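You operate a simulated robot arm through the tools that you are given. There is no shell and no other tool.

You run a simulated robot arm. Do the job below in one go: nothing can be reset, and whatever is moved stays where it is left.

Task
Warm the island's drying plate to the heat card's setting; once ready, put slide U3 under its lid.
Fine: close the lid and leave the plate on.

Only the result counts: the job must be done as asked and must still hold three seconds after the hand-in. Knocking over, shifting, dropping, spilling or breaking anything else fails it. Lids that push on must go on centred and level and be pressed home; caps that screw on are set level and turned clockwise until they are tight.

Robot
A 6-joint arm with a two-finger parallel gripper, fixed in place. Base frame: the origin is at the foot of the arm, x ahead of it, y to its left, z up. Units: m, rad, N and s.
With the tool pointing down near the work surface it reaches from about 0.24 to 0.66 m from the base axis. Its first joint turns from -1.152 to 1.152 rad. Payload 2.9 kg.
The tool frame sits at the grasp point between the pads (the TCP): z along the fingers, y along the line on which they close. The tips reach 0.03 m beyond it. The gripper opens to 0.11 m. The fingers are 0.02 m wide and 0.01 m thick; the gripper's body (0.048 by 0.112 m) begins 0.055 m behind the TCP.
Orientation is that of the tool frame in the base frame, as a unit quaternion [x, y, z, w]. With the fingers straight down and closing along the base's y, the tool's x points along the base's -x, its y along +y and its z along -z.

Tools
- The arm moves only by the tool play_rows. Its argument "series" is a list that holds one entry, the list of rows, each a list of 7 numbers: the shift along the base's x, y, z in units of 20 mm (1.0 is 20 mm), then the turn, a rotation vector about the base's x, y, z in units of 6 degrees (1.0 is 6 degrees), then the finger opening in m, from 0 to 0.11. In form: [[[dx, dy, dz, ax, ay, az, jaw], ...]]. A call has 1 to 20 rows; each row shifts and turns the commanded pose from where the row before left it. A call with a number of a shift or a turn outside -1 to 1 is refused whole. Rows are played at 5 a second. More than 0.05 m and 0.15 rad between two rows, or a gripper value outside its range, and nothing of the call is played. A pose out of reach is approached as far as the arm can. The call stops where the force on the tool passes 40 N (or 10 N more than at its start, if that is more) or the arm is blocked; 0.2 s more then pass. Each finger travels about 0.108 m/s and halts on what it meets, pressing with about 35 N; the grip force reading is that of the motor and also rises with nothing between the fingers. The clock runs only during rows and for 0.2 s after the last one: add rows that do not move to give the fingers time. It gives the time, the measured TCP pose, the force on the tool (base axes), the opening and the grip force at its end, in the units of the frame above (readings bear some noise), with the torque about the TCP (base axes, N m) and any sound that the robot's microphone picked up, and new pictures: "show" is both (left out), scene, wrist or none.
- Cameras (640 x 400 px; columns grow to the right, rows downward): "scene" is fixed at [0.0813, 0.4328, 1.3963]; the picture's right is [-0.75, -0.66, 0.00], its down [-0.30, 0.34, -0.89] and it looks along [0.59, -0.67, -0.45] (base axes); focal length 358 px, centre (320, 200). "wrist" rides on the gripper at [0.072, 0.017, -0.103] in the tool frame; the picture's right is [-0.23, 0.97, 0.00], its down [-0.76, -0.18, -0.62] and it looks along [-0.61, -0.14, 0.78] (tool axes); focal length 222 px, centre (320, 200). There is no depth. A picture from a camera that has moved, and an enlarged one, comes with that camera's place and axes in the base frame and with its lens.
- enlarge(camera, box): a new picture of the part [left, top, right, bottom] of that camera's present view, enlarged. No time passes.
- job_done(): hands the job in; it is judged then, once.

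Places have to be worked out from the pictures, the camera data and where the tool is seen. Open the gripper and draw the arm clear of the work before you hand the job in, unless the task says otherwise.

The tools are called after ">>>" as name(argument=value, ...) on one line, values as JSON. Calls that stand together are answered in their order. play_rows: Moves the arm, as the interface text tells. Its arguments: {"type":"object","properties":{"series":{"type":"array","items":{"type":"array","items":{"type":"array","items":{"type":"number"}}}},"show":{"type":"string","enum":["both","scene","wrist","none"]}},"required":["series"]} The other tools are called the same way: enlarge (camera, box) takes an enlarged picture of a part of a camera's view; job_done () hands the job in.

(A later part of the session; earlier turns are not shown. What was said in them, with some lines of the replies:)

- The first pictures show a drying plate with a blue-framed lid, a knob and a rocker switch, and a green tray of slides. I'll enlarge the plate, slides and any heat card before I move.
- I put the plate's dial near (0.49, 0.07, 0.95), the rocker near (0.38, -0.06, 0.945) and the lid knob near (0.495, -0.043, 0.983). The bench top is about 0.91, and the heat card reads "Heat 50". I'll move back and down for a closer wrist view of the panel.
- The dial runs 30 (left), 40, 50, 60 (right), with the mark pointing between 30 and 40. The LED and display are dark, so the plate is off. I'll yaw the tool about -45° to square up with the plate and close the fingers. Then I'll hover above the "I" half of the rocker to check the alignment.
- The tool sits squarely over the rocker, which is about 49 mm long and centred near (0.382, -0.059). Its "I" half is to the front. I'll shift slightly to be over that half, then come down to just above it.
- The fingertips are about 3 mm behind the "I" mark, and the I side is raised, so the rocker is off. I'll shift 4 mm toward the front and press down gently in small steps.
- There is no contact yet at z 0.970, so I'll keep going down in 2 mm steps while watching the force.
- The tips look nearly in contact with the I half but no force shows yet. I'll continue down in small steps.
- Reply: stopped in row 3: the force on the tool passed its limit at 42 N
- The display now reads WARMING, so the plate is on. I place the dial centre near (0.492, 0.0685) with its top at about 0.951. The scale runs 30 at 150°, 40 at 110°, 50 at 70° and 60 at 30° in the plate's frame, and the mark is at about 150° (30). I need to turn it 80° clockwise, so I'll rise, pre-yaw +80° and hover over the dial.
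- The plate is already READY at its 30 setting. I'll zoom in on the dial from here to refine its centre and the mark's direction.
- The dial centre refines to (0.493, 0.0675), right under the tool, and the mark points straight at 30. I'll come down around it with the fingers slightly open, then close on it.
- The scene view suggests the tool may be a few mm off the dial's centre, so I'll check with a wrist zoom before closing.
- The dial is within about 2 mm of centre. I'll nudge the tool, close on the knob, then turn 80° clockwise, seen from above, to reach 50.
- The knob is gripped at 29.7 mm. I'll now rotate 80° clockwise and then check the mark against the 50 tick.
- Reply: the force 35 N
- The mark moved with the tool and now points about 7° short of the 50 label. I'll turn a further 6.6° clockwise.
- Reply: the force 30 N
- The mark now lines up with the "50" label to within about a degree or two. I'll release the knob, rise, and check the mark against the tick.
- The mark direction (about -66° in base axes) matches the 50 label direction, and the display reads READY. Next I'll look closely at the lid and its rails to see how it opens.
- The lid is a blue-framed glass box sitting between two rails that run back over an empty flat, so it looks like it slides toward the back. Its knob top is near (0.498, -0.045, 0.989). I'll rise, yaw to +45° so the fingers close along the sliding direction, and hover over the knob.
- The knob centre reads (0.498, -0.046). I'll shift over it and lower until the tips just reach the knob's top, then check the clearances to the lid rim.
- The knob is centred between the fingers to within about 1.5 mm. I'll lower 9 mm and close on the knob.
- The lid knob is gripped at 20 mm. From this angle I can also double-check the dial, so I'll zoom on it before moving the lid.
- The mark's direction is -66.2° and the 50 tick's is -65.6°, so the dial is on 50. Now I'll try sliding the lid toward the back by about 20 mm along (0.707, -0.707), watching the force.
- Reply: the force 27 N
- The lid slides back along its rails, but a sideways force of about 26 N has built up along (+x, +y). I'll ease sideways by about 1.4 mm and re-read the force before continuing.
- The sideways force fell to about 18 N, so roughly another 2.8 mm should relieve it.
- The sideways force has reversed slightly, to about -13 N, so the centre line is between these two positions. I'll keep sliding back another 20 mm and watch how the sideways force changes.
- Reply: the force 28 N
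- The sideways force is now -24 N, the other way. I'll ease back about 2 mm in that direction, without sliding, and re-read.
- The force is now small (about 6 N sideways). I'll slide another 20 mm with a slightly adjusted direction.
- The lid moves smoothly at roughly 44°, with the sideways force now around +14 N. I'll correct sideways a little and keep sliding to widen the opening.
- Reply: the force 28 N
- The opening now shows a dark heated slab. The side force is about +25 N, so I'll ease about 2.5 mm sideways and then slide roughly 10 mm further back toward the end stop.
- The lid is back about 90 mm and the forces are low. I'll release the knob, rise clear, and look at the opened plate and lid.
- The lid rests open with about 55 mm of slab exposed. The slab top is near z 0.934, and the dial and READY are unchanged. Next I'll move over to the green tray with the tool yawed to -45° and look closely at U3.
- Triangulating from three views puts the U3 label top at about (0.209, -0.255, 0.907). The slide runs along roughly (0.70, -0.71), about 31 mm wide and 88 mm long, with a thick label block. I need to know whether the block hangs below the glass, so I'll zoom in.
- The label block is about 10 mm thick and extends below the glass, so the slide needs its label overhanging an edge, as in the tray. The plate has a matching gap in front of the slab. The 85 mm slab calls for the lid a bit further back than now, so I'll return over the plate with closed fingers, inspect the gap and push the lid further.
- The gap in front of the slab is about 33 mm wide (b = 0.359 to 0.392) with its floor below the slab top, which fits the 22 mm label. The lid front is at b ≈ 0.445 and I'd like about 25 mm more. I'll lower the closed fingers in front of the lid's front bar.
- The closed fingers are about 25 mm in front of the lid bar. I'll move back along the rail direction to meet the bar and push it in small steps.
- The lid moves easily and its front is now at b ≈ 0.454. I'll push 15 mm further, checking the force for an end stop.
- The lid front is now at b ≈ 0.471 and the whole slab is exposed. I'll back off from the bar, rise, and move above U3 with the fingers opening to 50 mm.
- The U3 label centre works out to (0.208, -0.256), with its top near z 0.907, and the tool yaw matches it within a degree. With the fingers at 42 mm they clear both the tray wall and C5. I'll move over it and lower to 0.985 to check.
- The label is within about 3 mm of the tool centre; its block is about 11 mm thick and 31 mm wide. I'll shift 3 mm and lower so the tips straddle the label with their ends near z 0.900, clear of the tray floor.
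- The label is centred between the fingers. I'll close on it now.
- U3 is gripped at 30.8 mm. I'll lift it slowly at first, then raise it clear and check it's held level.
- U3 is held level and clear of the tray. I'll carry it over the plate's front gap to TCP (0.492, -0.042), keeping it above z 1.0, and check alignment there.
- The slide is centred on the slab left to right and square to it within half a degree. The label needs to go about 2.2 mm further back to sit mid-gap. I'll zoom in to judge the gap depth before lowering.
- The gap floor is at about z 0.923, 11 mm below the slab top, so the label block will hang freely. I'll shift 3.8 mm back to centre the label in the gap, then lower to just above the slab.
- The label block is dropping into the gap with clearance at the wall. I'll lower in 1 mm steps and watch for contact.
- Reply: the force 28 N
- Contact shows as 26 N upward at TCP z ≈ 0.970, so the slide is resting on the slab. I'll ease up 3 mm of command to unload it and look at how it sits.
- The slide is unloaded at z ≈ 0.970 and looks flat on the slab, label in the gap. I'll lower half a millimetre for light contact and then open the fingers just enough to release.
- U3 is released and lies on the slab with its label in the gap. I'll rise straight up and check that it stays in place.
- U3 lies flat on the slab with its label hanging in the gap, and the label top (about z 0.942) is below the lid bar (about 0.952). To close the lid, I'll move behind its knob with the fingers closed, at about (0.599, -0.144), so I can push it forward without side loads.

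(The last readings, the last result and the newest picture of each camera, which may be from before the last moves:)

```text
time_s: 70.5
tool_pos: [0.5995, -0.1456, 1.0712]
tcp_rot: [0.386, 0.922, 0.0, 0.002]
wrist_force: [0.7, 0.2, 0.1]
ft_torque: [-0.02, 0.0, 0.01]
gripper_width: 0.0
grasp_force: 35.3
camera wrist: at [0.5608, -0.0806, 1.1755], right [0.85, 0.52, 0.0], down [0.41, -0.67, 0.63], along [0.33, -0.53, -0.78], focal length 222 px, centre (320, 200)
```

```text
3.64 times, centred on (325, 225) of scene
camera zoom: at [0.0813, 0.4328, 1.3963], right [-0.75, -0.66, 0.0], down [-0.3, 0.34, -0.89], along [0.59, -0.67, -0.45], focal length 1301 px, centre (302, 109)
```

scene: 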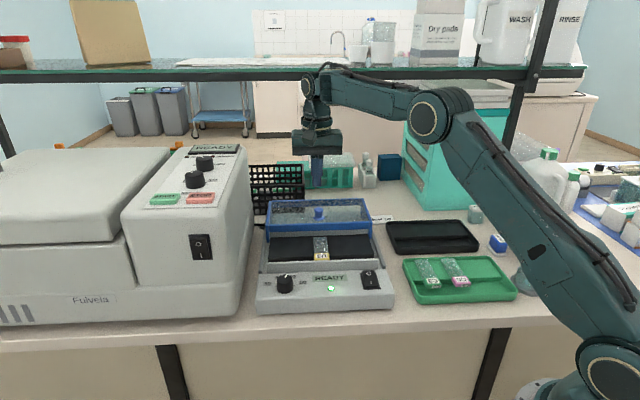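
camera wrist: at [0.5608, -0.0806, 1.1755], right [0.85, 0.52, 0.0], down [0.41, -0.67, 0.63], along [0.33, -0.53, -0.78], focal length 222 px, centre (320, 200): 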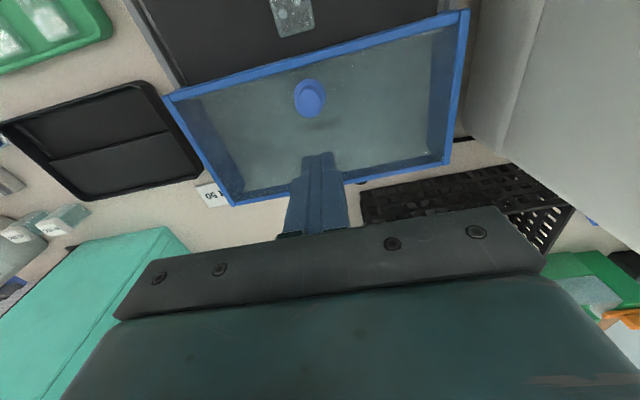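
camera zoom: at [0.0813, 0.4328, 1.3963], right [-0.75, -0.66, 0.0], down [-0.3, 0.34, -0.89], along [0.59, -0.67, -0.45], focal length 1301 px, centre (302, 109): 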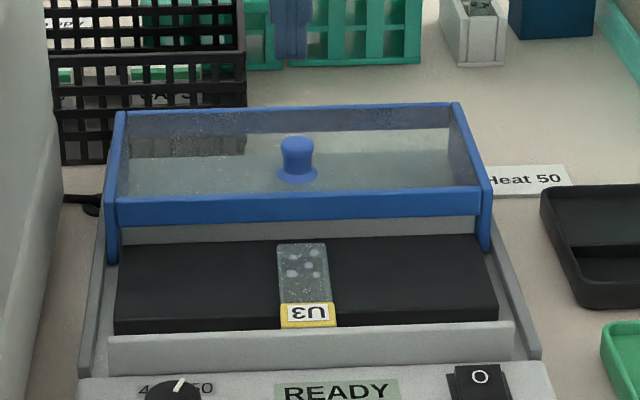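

The lid knob is about 25 mm in front of the closed fingers and 3 mm to one side. I'll correct that sideways offset and lower the fingertips behind the knob to about z 0.979.

>>> play_rows(series=[[[-0.1, -0.1, 0, 0, 0, 0, 0], [0, 0, -0.8, 0, 0, 0, 0], [0, 0, -0.8, 0, 0, 0, 0], [0, 0, -0.8, 0, 0, 0, 0], [0, 0, -0.7, 0, 0, 0, 0], [0, 0, 0, 0, 0, 0, 0]]], show="both")

>>> enlarge(camera="wrist", box=[200, 60, 460, 230])

>>> enlarge(camera="scene", box=[280, 190, 360, 250])

```text
time_s: 71.9
tool_pos: [0.5974, -0.1494, 1.0098]
tcp_rot: [0.386, 0.922, 0.0, 0.002]
wrist_force: [-0.2, 0.1, -0.3]
ft_torque: [-0.01, 0.0, -0.01]
gripper_width: 0.0
grasp_force: 34.7
camera wrist: at [0.5593, -0.0835, 1.1125], right [0.85, 0.52, 0.0], down [0.41, -0.67, 0.63], along [0.33, -0.53, -0.78], focal length 222 px, centre (320, 200)
```

scene: 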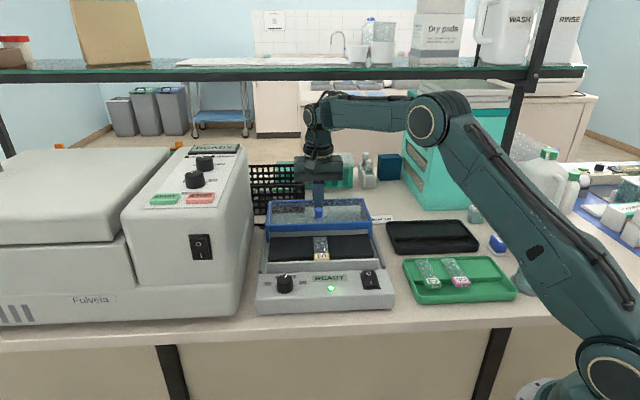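
wrist: 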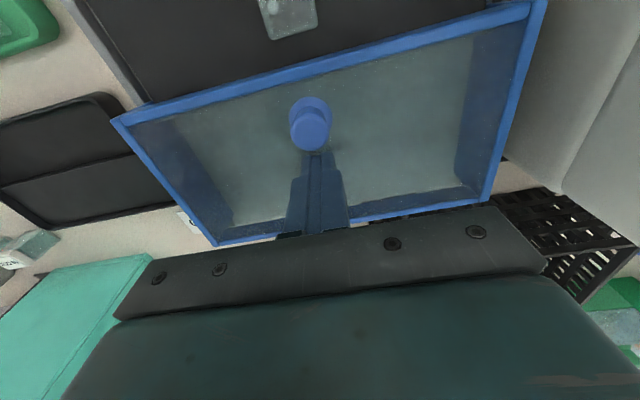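

```text
2.35 times, centred on (330, 145) of wrist
camera zoom: at [0.5593, -0.0835, 1.1125], right [0.85, 0.52, 0.0], down [0.41, -0.67, 0.63], along [0.33, -0.53, -0.78], focal length 523 px, centre (296, 329)
```

zoom: 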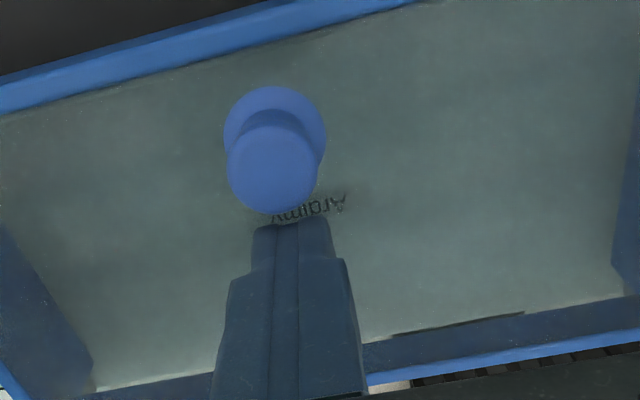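

```text
6.67 times, centred on (320, 220) of scene
camera zoom: at [0.0813, 0.4328, 1.3963], right [-0.75, -0.66, 0.0], down [-0.3, 0.34, -0.89], along [0.59, -0.67, -0.45], focal length 2385 px, centre (320, 67)
```

zoom: 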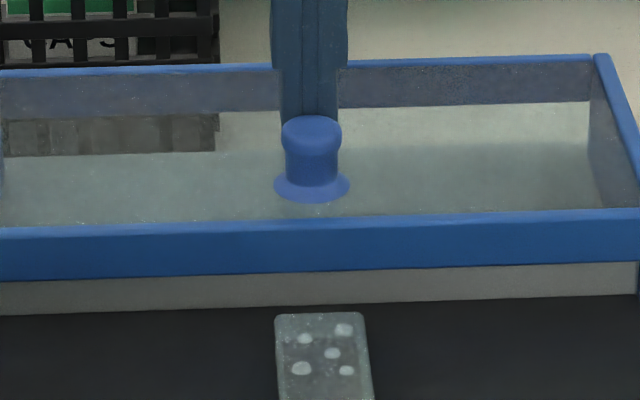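

The fingers sit squarely behind the knob with about a 5 mm gap. I'll push the lid forward about 80 mm along (-0.707, 0.707) and then check.

>>> play_rows(series=[[[-0.2, 0.2, 0, 0, 0, 0, 0], [-0.2, 0.2, 0, 0, 0, 0, 0], [-0.25, 0.25, 0, 0, 0, 0, 0], [-0.25, 0.25, 0, 0, 0, 0, 0], [-0.25, 0.25, 0, 0, 0, 0, 0], [-0.25, 0.25, 0, 0, 0, 0, 0], [-0.25, 0.25, 0, 0, 0, 0, 0], [-0.25, 0.25, 0, 0, 0, 0, 0], [-0.25, 0.25, 0, 0, 0, 0, 0], [-0.25, 0.25, 0, 0, 0, 0, 0], [-0.25, 0.25, 0, 0, 0, 0, 0], [-0.2, 0.2, 0, 0, 0, 0, 0], [-0.1, 0.1, 0, 0, 0, 0, 0], [0, 0, 0, 0, 0, 0, 0]]], show="both")

>>> enlarge(camera="wrist", box=[200, 60, 460, 230])

>>> enlarge(camera="scene", box=[250, 190, 400, 290])

```text
time_s: 74.9
tool_pos: [0.5385, -0.0881, 1.0079]
tcp_rot: [0.386, 0.922, 0.0, 0.002]
wrist_force: [0.7, -0.4, 0.0]
ft_torque: [0.02, -0.02, -0.03]
gripper_width: 0.0
grasp_force: 34.9
camera wrist: at [0.5004, -0.0233, 1.113], right [0.85, 0.52, 0.0], down [0.41, -0.67, 0.63], along [0.33, -0.53, -0.78], focal length 222 px, centre (320, 200)
```

scene: 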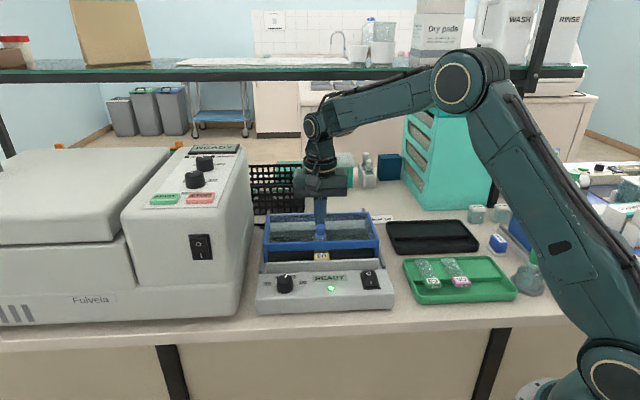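
wrist: 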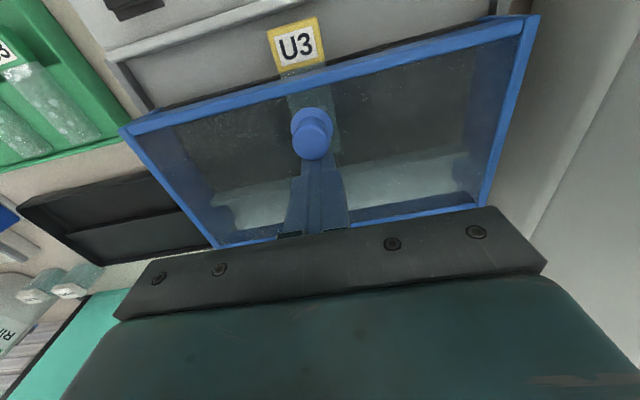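

```text
2.35 times, centred on (330, 145) of wrist
camera zoom: at [0.5004, -0.0233, 1.113], right [0.85, 0.52, 0.0], down [0.41, -0.67, 0.63], along [0.33, -0.53, -0.78], focal length 523 px, centre (296, 329)
```

zoom: 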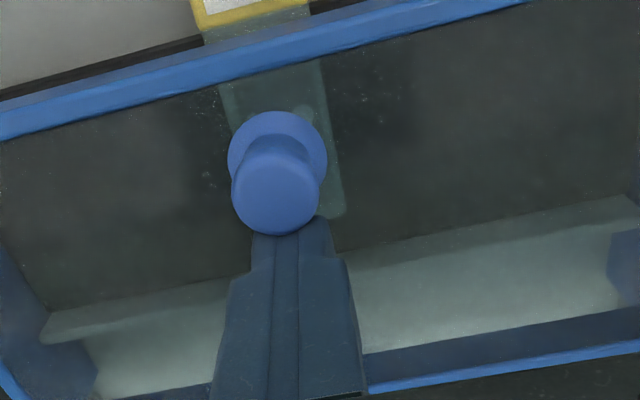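

```text
4.00 times, centred on (325, 240) of scene
camera zoom: at [0.0813, 0.4328, 1.3963], right [-0.75, -0.66, 0.0], down [-0.3, 0.34, -0.89], along [0.59, -0.67, -0.45], focal length 1431 px, centre (300, 40)
```

zoom: 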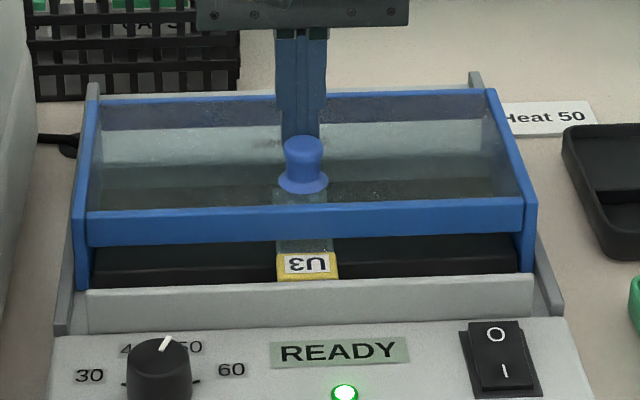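

The lid slides forward freely over the slide. About 40 mm remains, so I'll push 30 mm more at a slower pace.

>>> play_rows(series=[[[-0.177, 0.177, 0, 0, 0, 0, 0], [-0.177, 0.177, 0, 0, 0, 0, 0], [-0.177, 0.177, 0, 0, 0, 0, 0], [-0.177, 0.177, 0, 0, 0, 0, 0], [-0.177, 0.177, 0, 0, 0, 0, 0], [-0.177, 0.177, 0, 0, 0, 0, 0], [0, 0, 0, 0, 0, 0, 0]]], show="none")

>>> enlarge(camera="scene", box=[250, 190, 400, 290])

>>> enlarge(camera="wrist", box=[200, 30, 460, 230])

```text
time_s: 76.5
tool_pos: [0.5175, -0.0651, 1.0081]
tcp_rot: [0.385, 0.923, 0.0, 0.002]
wrist_force: [0.1, -0.5, 0.0]
ft_torque: [-0.02, 0.0, -0.01]
gripper_width: 0.0
grasp_force: 34.7
```

```text
4.00 times, centred on (325, 240) of scene
camera zoom: at [0.0813, 0.4328, 1.3963], right [-0.75, -0.66, 0.0], down [-0.3, 0.34, -0.89], along [0.59, -0.67, -0.45], focal length 1431 px, centre (300, 40)
```

zoom: 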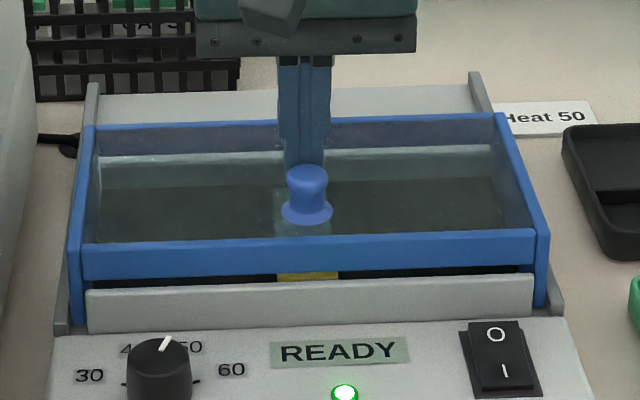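

```text
2.00 times, centred on (330, 130) of wrist
camera zoom: at [0.479, -0.0019, 1.1127], right [0.85, 0.52, 0.0], down [0.41, -0.67, 0.63], along [0.33, -0.53, -0.78], focal length 444 px, centre (300, 340)
```

zoom: 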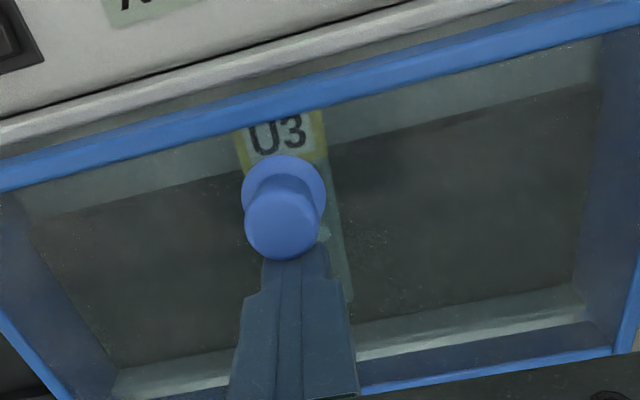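

About 7 mm remains. I'll push on in 2 mm steps until the front stop shows in the force.

>>> play_rows(series=[[[-0.07, 0.07, 0, 0, 0, 0, 0], [-0.07, 0.07, 0, 0, 0, 0, 0], [-0.07, 0.07, 0, 0, 0, 0, 0], [-0.07, 0.07, 0, 0, 0, 0, 0], [0, 0, 0, 0, 0, 0, 0]]], show="none")

>>> enlarge(camera="scene", box=[250, 190, 400, 290])

```text
time_s: 77.7
tool_pos: [0.512, -0.0616, 1.0081]
tcp_rot: [0.386, 0.923, 0.0, 0.002]
wrist_force: [0.4, 0.0, -0.4]
ft_torque: [0.0, 0.01, 0.03]
gripper_width: 0.0
grasp_force: 34.8
```

```text
4.00 times, centred on (325, 240) of scene
camera zoom: at [0.0813, 0.4328, 1.3963], right [-0.75, -0.66, 0.0], down [-0.3, 0.34, -0.89], along [0.59, -0.67, -0.45], focal length 1431 px, centre (300, 40)
```

zoom: 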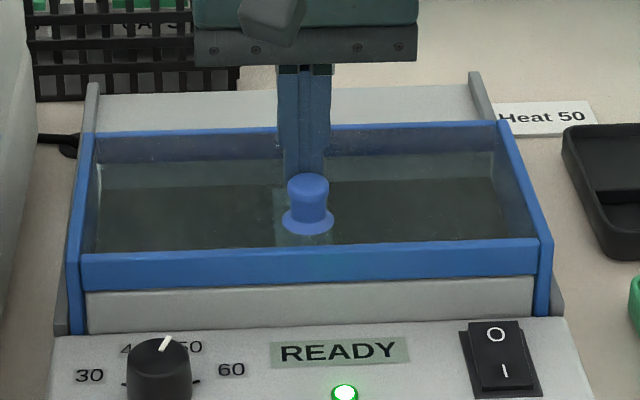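

The lid looks almost in its original closed place. I'll keep pushing in 1 mm steps to confirm it reaches its stop.

>>> play_rows(series=[[[-0.05, 0.05, 0, 0, 0, 0, 0], [-0.05, 0.05, 0, 0, 0, 0, 0], [-0.05, 0.05, 0, 0, 0, 0, 0], [0, 0, 0, 0, 0, 0, 0]]], show="none")

>>> enlarge(camera="scene", box=[250, 190, 400, 290])

```text
time_s: 78.7
tool_pos: [0.5112, -0.059, 1.009]
tcp_rot: [0.387, 0.922, 0.0, 0.005]
wrist_force: [22.9, -15.5, -2.0]
ft_torque: [-0.48, -0.21, -0.08]
gripper_width: 0.0
grasp_force: 35.0
```

```text
4.00 times, centred on (325, 240) of scene
camera zoom: at [0.082, 0.4324, 1.3964], right [-0.75, -0.66, 0.0], down [-0.3, 0.34, -0.89], along [0.59, -0.67, -0.45], focal length 1431 px, centre (300, 40)
```

zoom: 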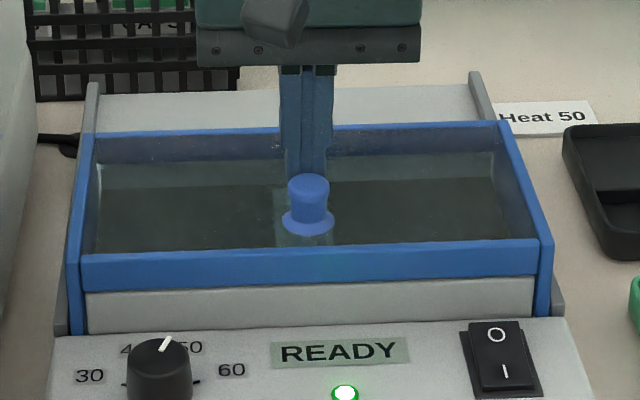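

The front stop shows (about 28 N) with the knob back at its original spot, so the lid is closed. I'll back off 6 mm, rise, and take a final look.

>>> play_rows(series=[[[0.1, -0.1, 0, 0, 0, 0, 0], [0.15, -0.15, 0, 0, 0, 0, 0], [0, 0, 0.5, 0, 0, 0, 0], [0, 0, 1, 0, 0, 0, 0], [0, 0, 1, 0, 0, 0, 0], [0, 0, 1, 0, 0, 0, 0], [0, 0, 1, 0, 0, 0, 0.03], [-0.5, 0, 1, 0, 0, 0, 0.06], [-0.8, 0, 1, 0, 0, 0, 0.08], [-0.8, 0, 1, 0, 0, 0, 0.08], [-0.8, 0, 1, 0, 0, 0, 0.08], [-0.8, 0, 1, 0, 0, 0, 0.08], [-0.8, 0, 0, 0, 0, 0, 0.08], [0, 0, 0, 0, 0, 0, 0.08]]], show="both")

>>> enlarge(camera="scene", box=[250, 190, 400, 310])

>>> enlarge(camera="scene", box=[390, 200, 560, 310])

>>> enlarge(camera="wrist", box=[220, 40, 480, 220])

```text
time_s: 81.7
tool_pos: [0.4208, -0.0628, 1.1996]
tcp_rot: [0.386, 0.923, 0.001, 0.002]
wrist_force: [-0.2, -0.3, 1.0]
ft_torque: [-0.02, -0.01, -0.01]
gripper_width: 0.0801
grasp_force: 0.0
camera wrist: at [0.3837, 0.0021, 1.3038], right [0.85, 0.52, 0.0], down [0.41, -0.67, 0.63], along [0.33, -0.53, -0.78], focal length 222 px, centre (320, 200)
```

scene: 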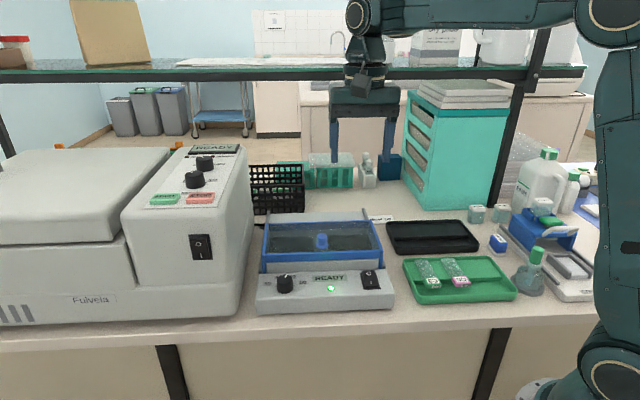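
wrist: 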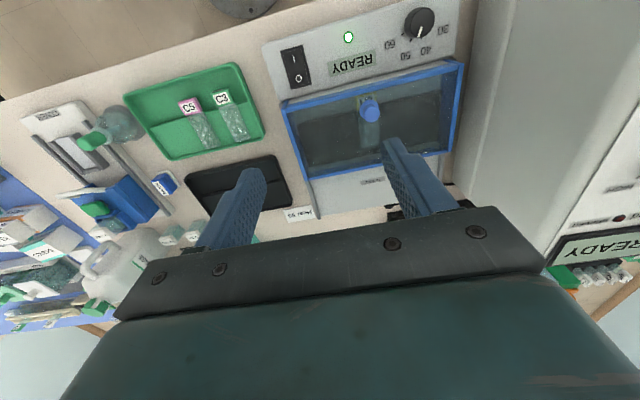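

```text
3.33 times, centred on (325, 250) of scene
camera zoom: at [0.0813, 0.4328, 1.3963], right [-0.75, -0.66, 0.0], down [-0.3, 0.34, -0.89], along [0.59, -0.67, -0.45], focal length 1193 px, centre (303, 33)
```

zoom: 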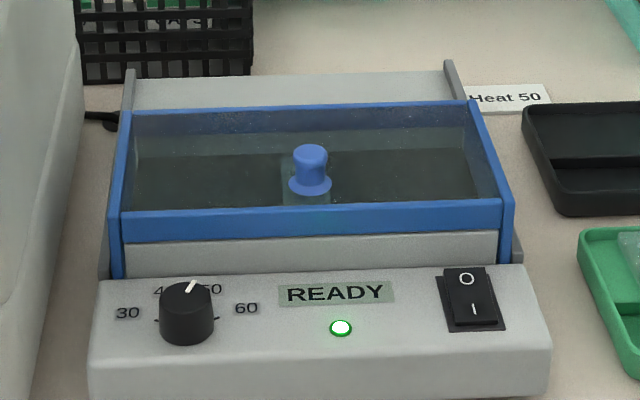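

```text
3.64 times, centred on (475, 255) of scene
camera zoom: at [0.0813, 0.4328, 1.3963], right [-0.75, -0.66, 0.0], down [-0.3, 0.34, -0.89], along [0.59, -0.67, -0.45], focal length 1301 px, centre (-244, 0)
```

zoom: 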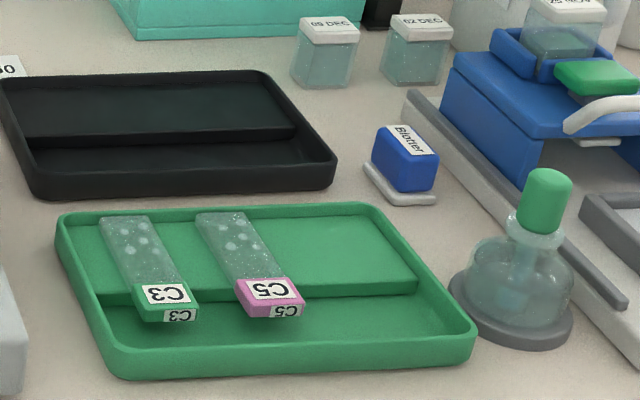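

```text
2.22 times, centred on (350, 130) of wrist
camera zoom: at [0.3837, 0.0021, 1.3038], right [0.85, 0.52, 0.0], down [0.41, -0.67, 0.63], along [0.33, -0.53, -0.78], focal length 494 px, centre (253, 356)
```

zoom: 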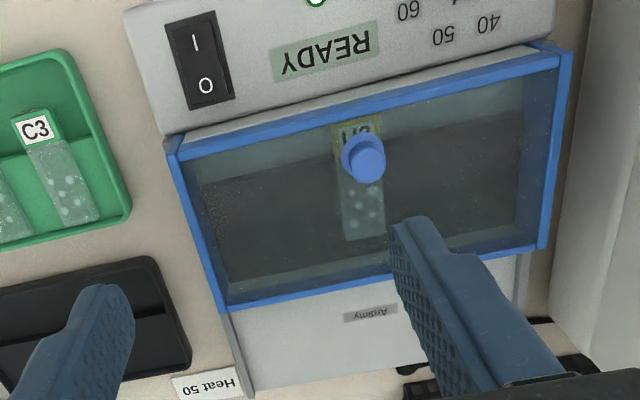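

The lid is closed with U3 visible beneath it, READY is lit, and the other items are undisturbed. I'll check the dial pointer once more before handing in.

>>> enlarge(camera="wrist", box=[370, 0, 470, 70])

>>> enlarge(camera="scene", box=[260, 260, 320, 300])

```text
5.71 times, centred on (420, 35) of wrist
camera zoom: at [0.3837, 0.0021, 1.3038], right [0.85, 0.52, 0.0], down [0.41, -0.67, 0.63], along [0.33, -0.53, -0.78], focal length 1269 px, centre (-251, 1143)
```

zoom: 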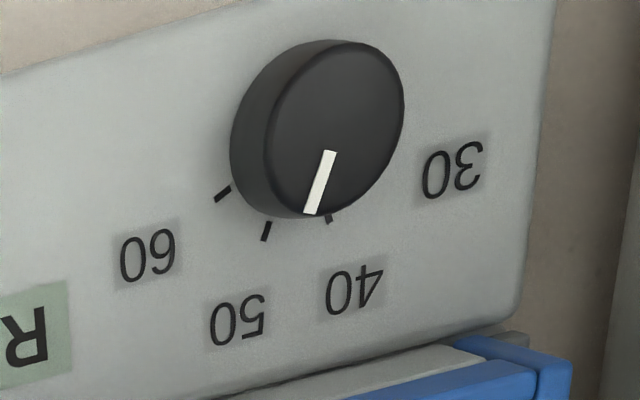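

```text
10.00 times, centred on (290, 280) of scene
camera zoom: at [0.0813, 0.4328, 1.3963], right [-0.75, -0.66, 0.0], down [-0.3, 0.34, -0.89], along [0.59, -0.67, -0.45], focal length 3578 px, centre (620, -600)
```

zoom: 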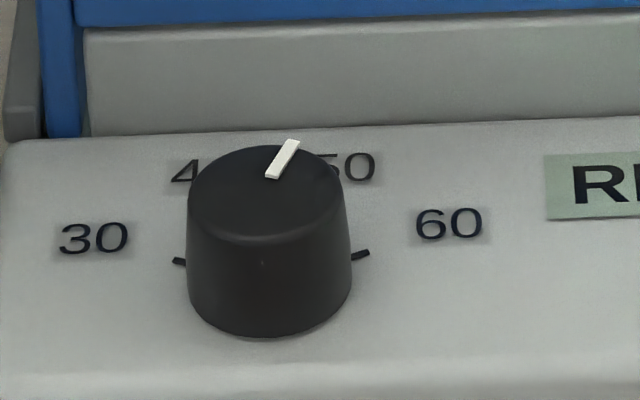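

The dial mark (about -67°) agrees with the 50 tick and label directions. The plate is on and READY at the card's 50, U3 is on the slab under the closed lid, and the arm is clear with the gripper open. I'm handing in the job.

>>> job_done()

```text
The job is handed in.
```

The drying plate is on and reads READY with its dial at 50, the heat card's setting. Slide U3 is on the plate under the closed lid.

- **Dial:** I set it by matching the pointer to the 50 mark in the camera views. It agrees to within about 3°, less than one unit on the scale.
- **Ready light:** READY first came on while the dial was still at 30. It read READY at every check during and after the turn to 50. I never saw it drop back to WARMING, and there is no temperature reading to confirm it reached 50.
- **Slide:** U3 lies flat on the heated slab with its label block hanging in the gap at the front edge, as it did in the tray.
- **Lid:** I pushed it forward until it hit its stop, and its knob is back where it started.

Slides C3 and C5, the trays and the bottle look undisturbed. The gripper is open and the arm is clear above the bench.
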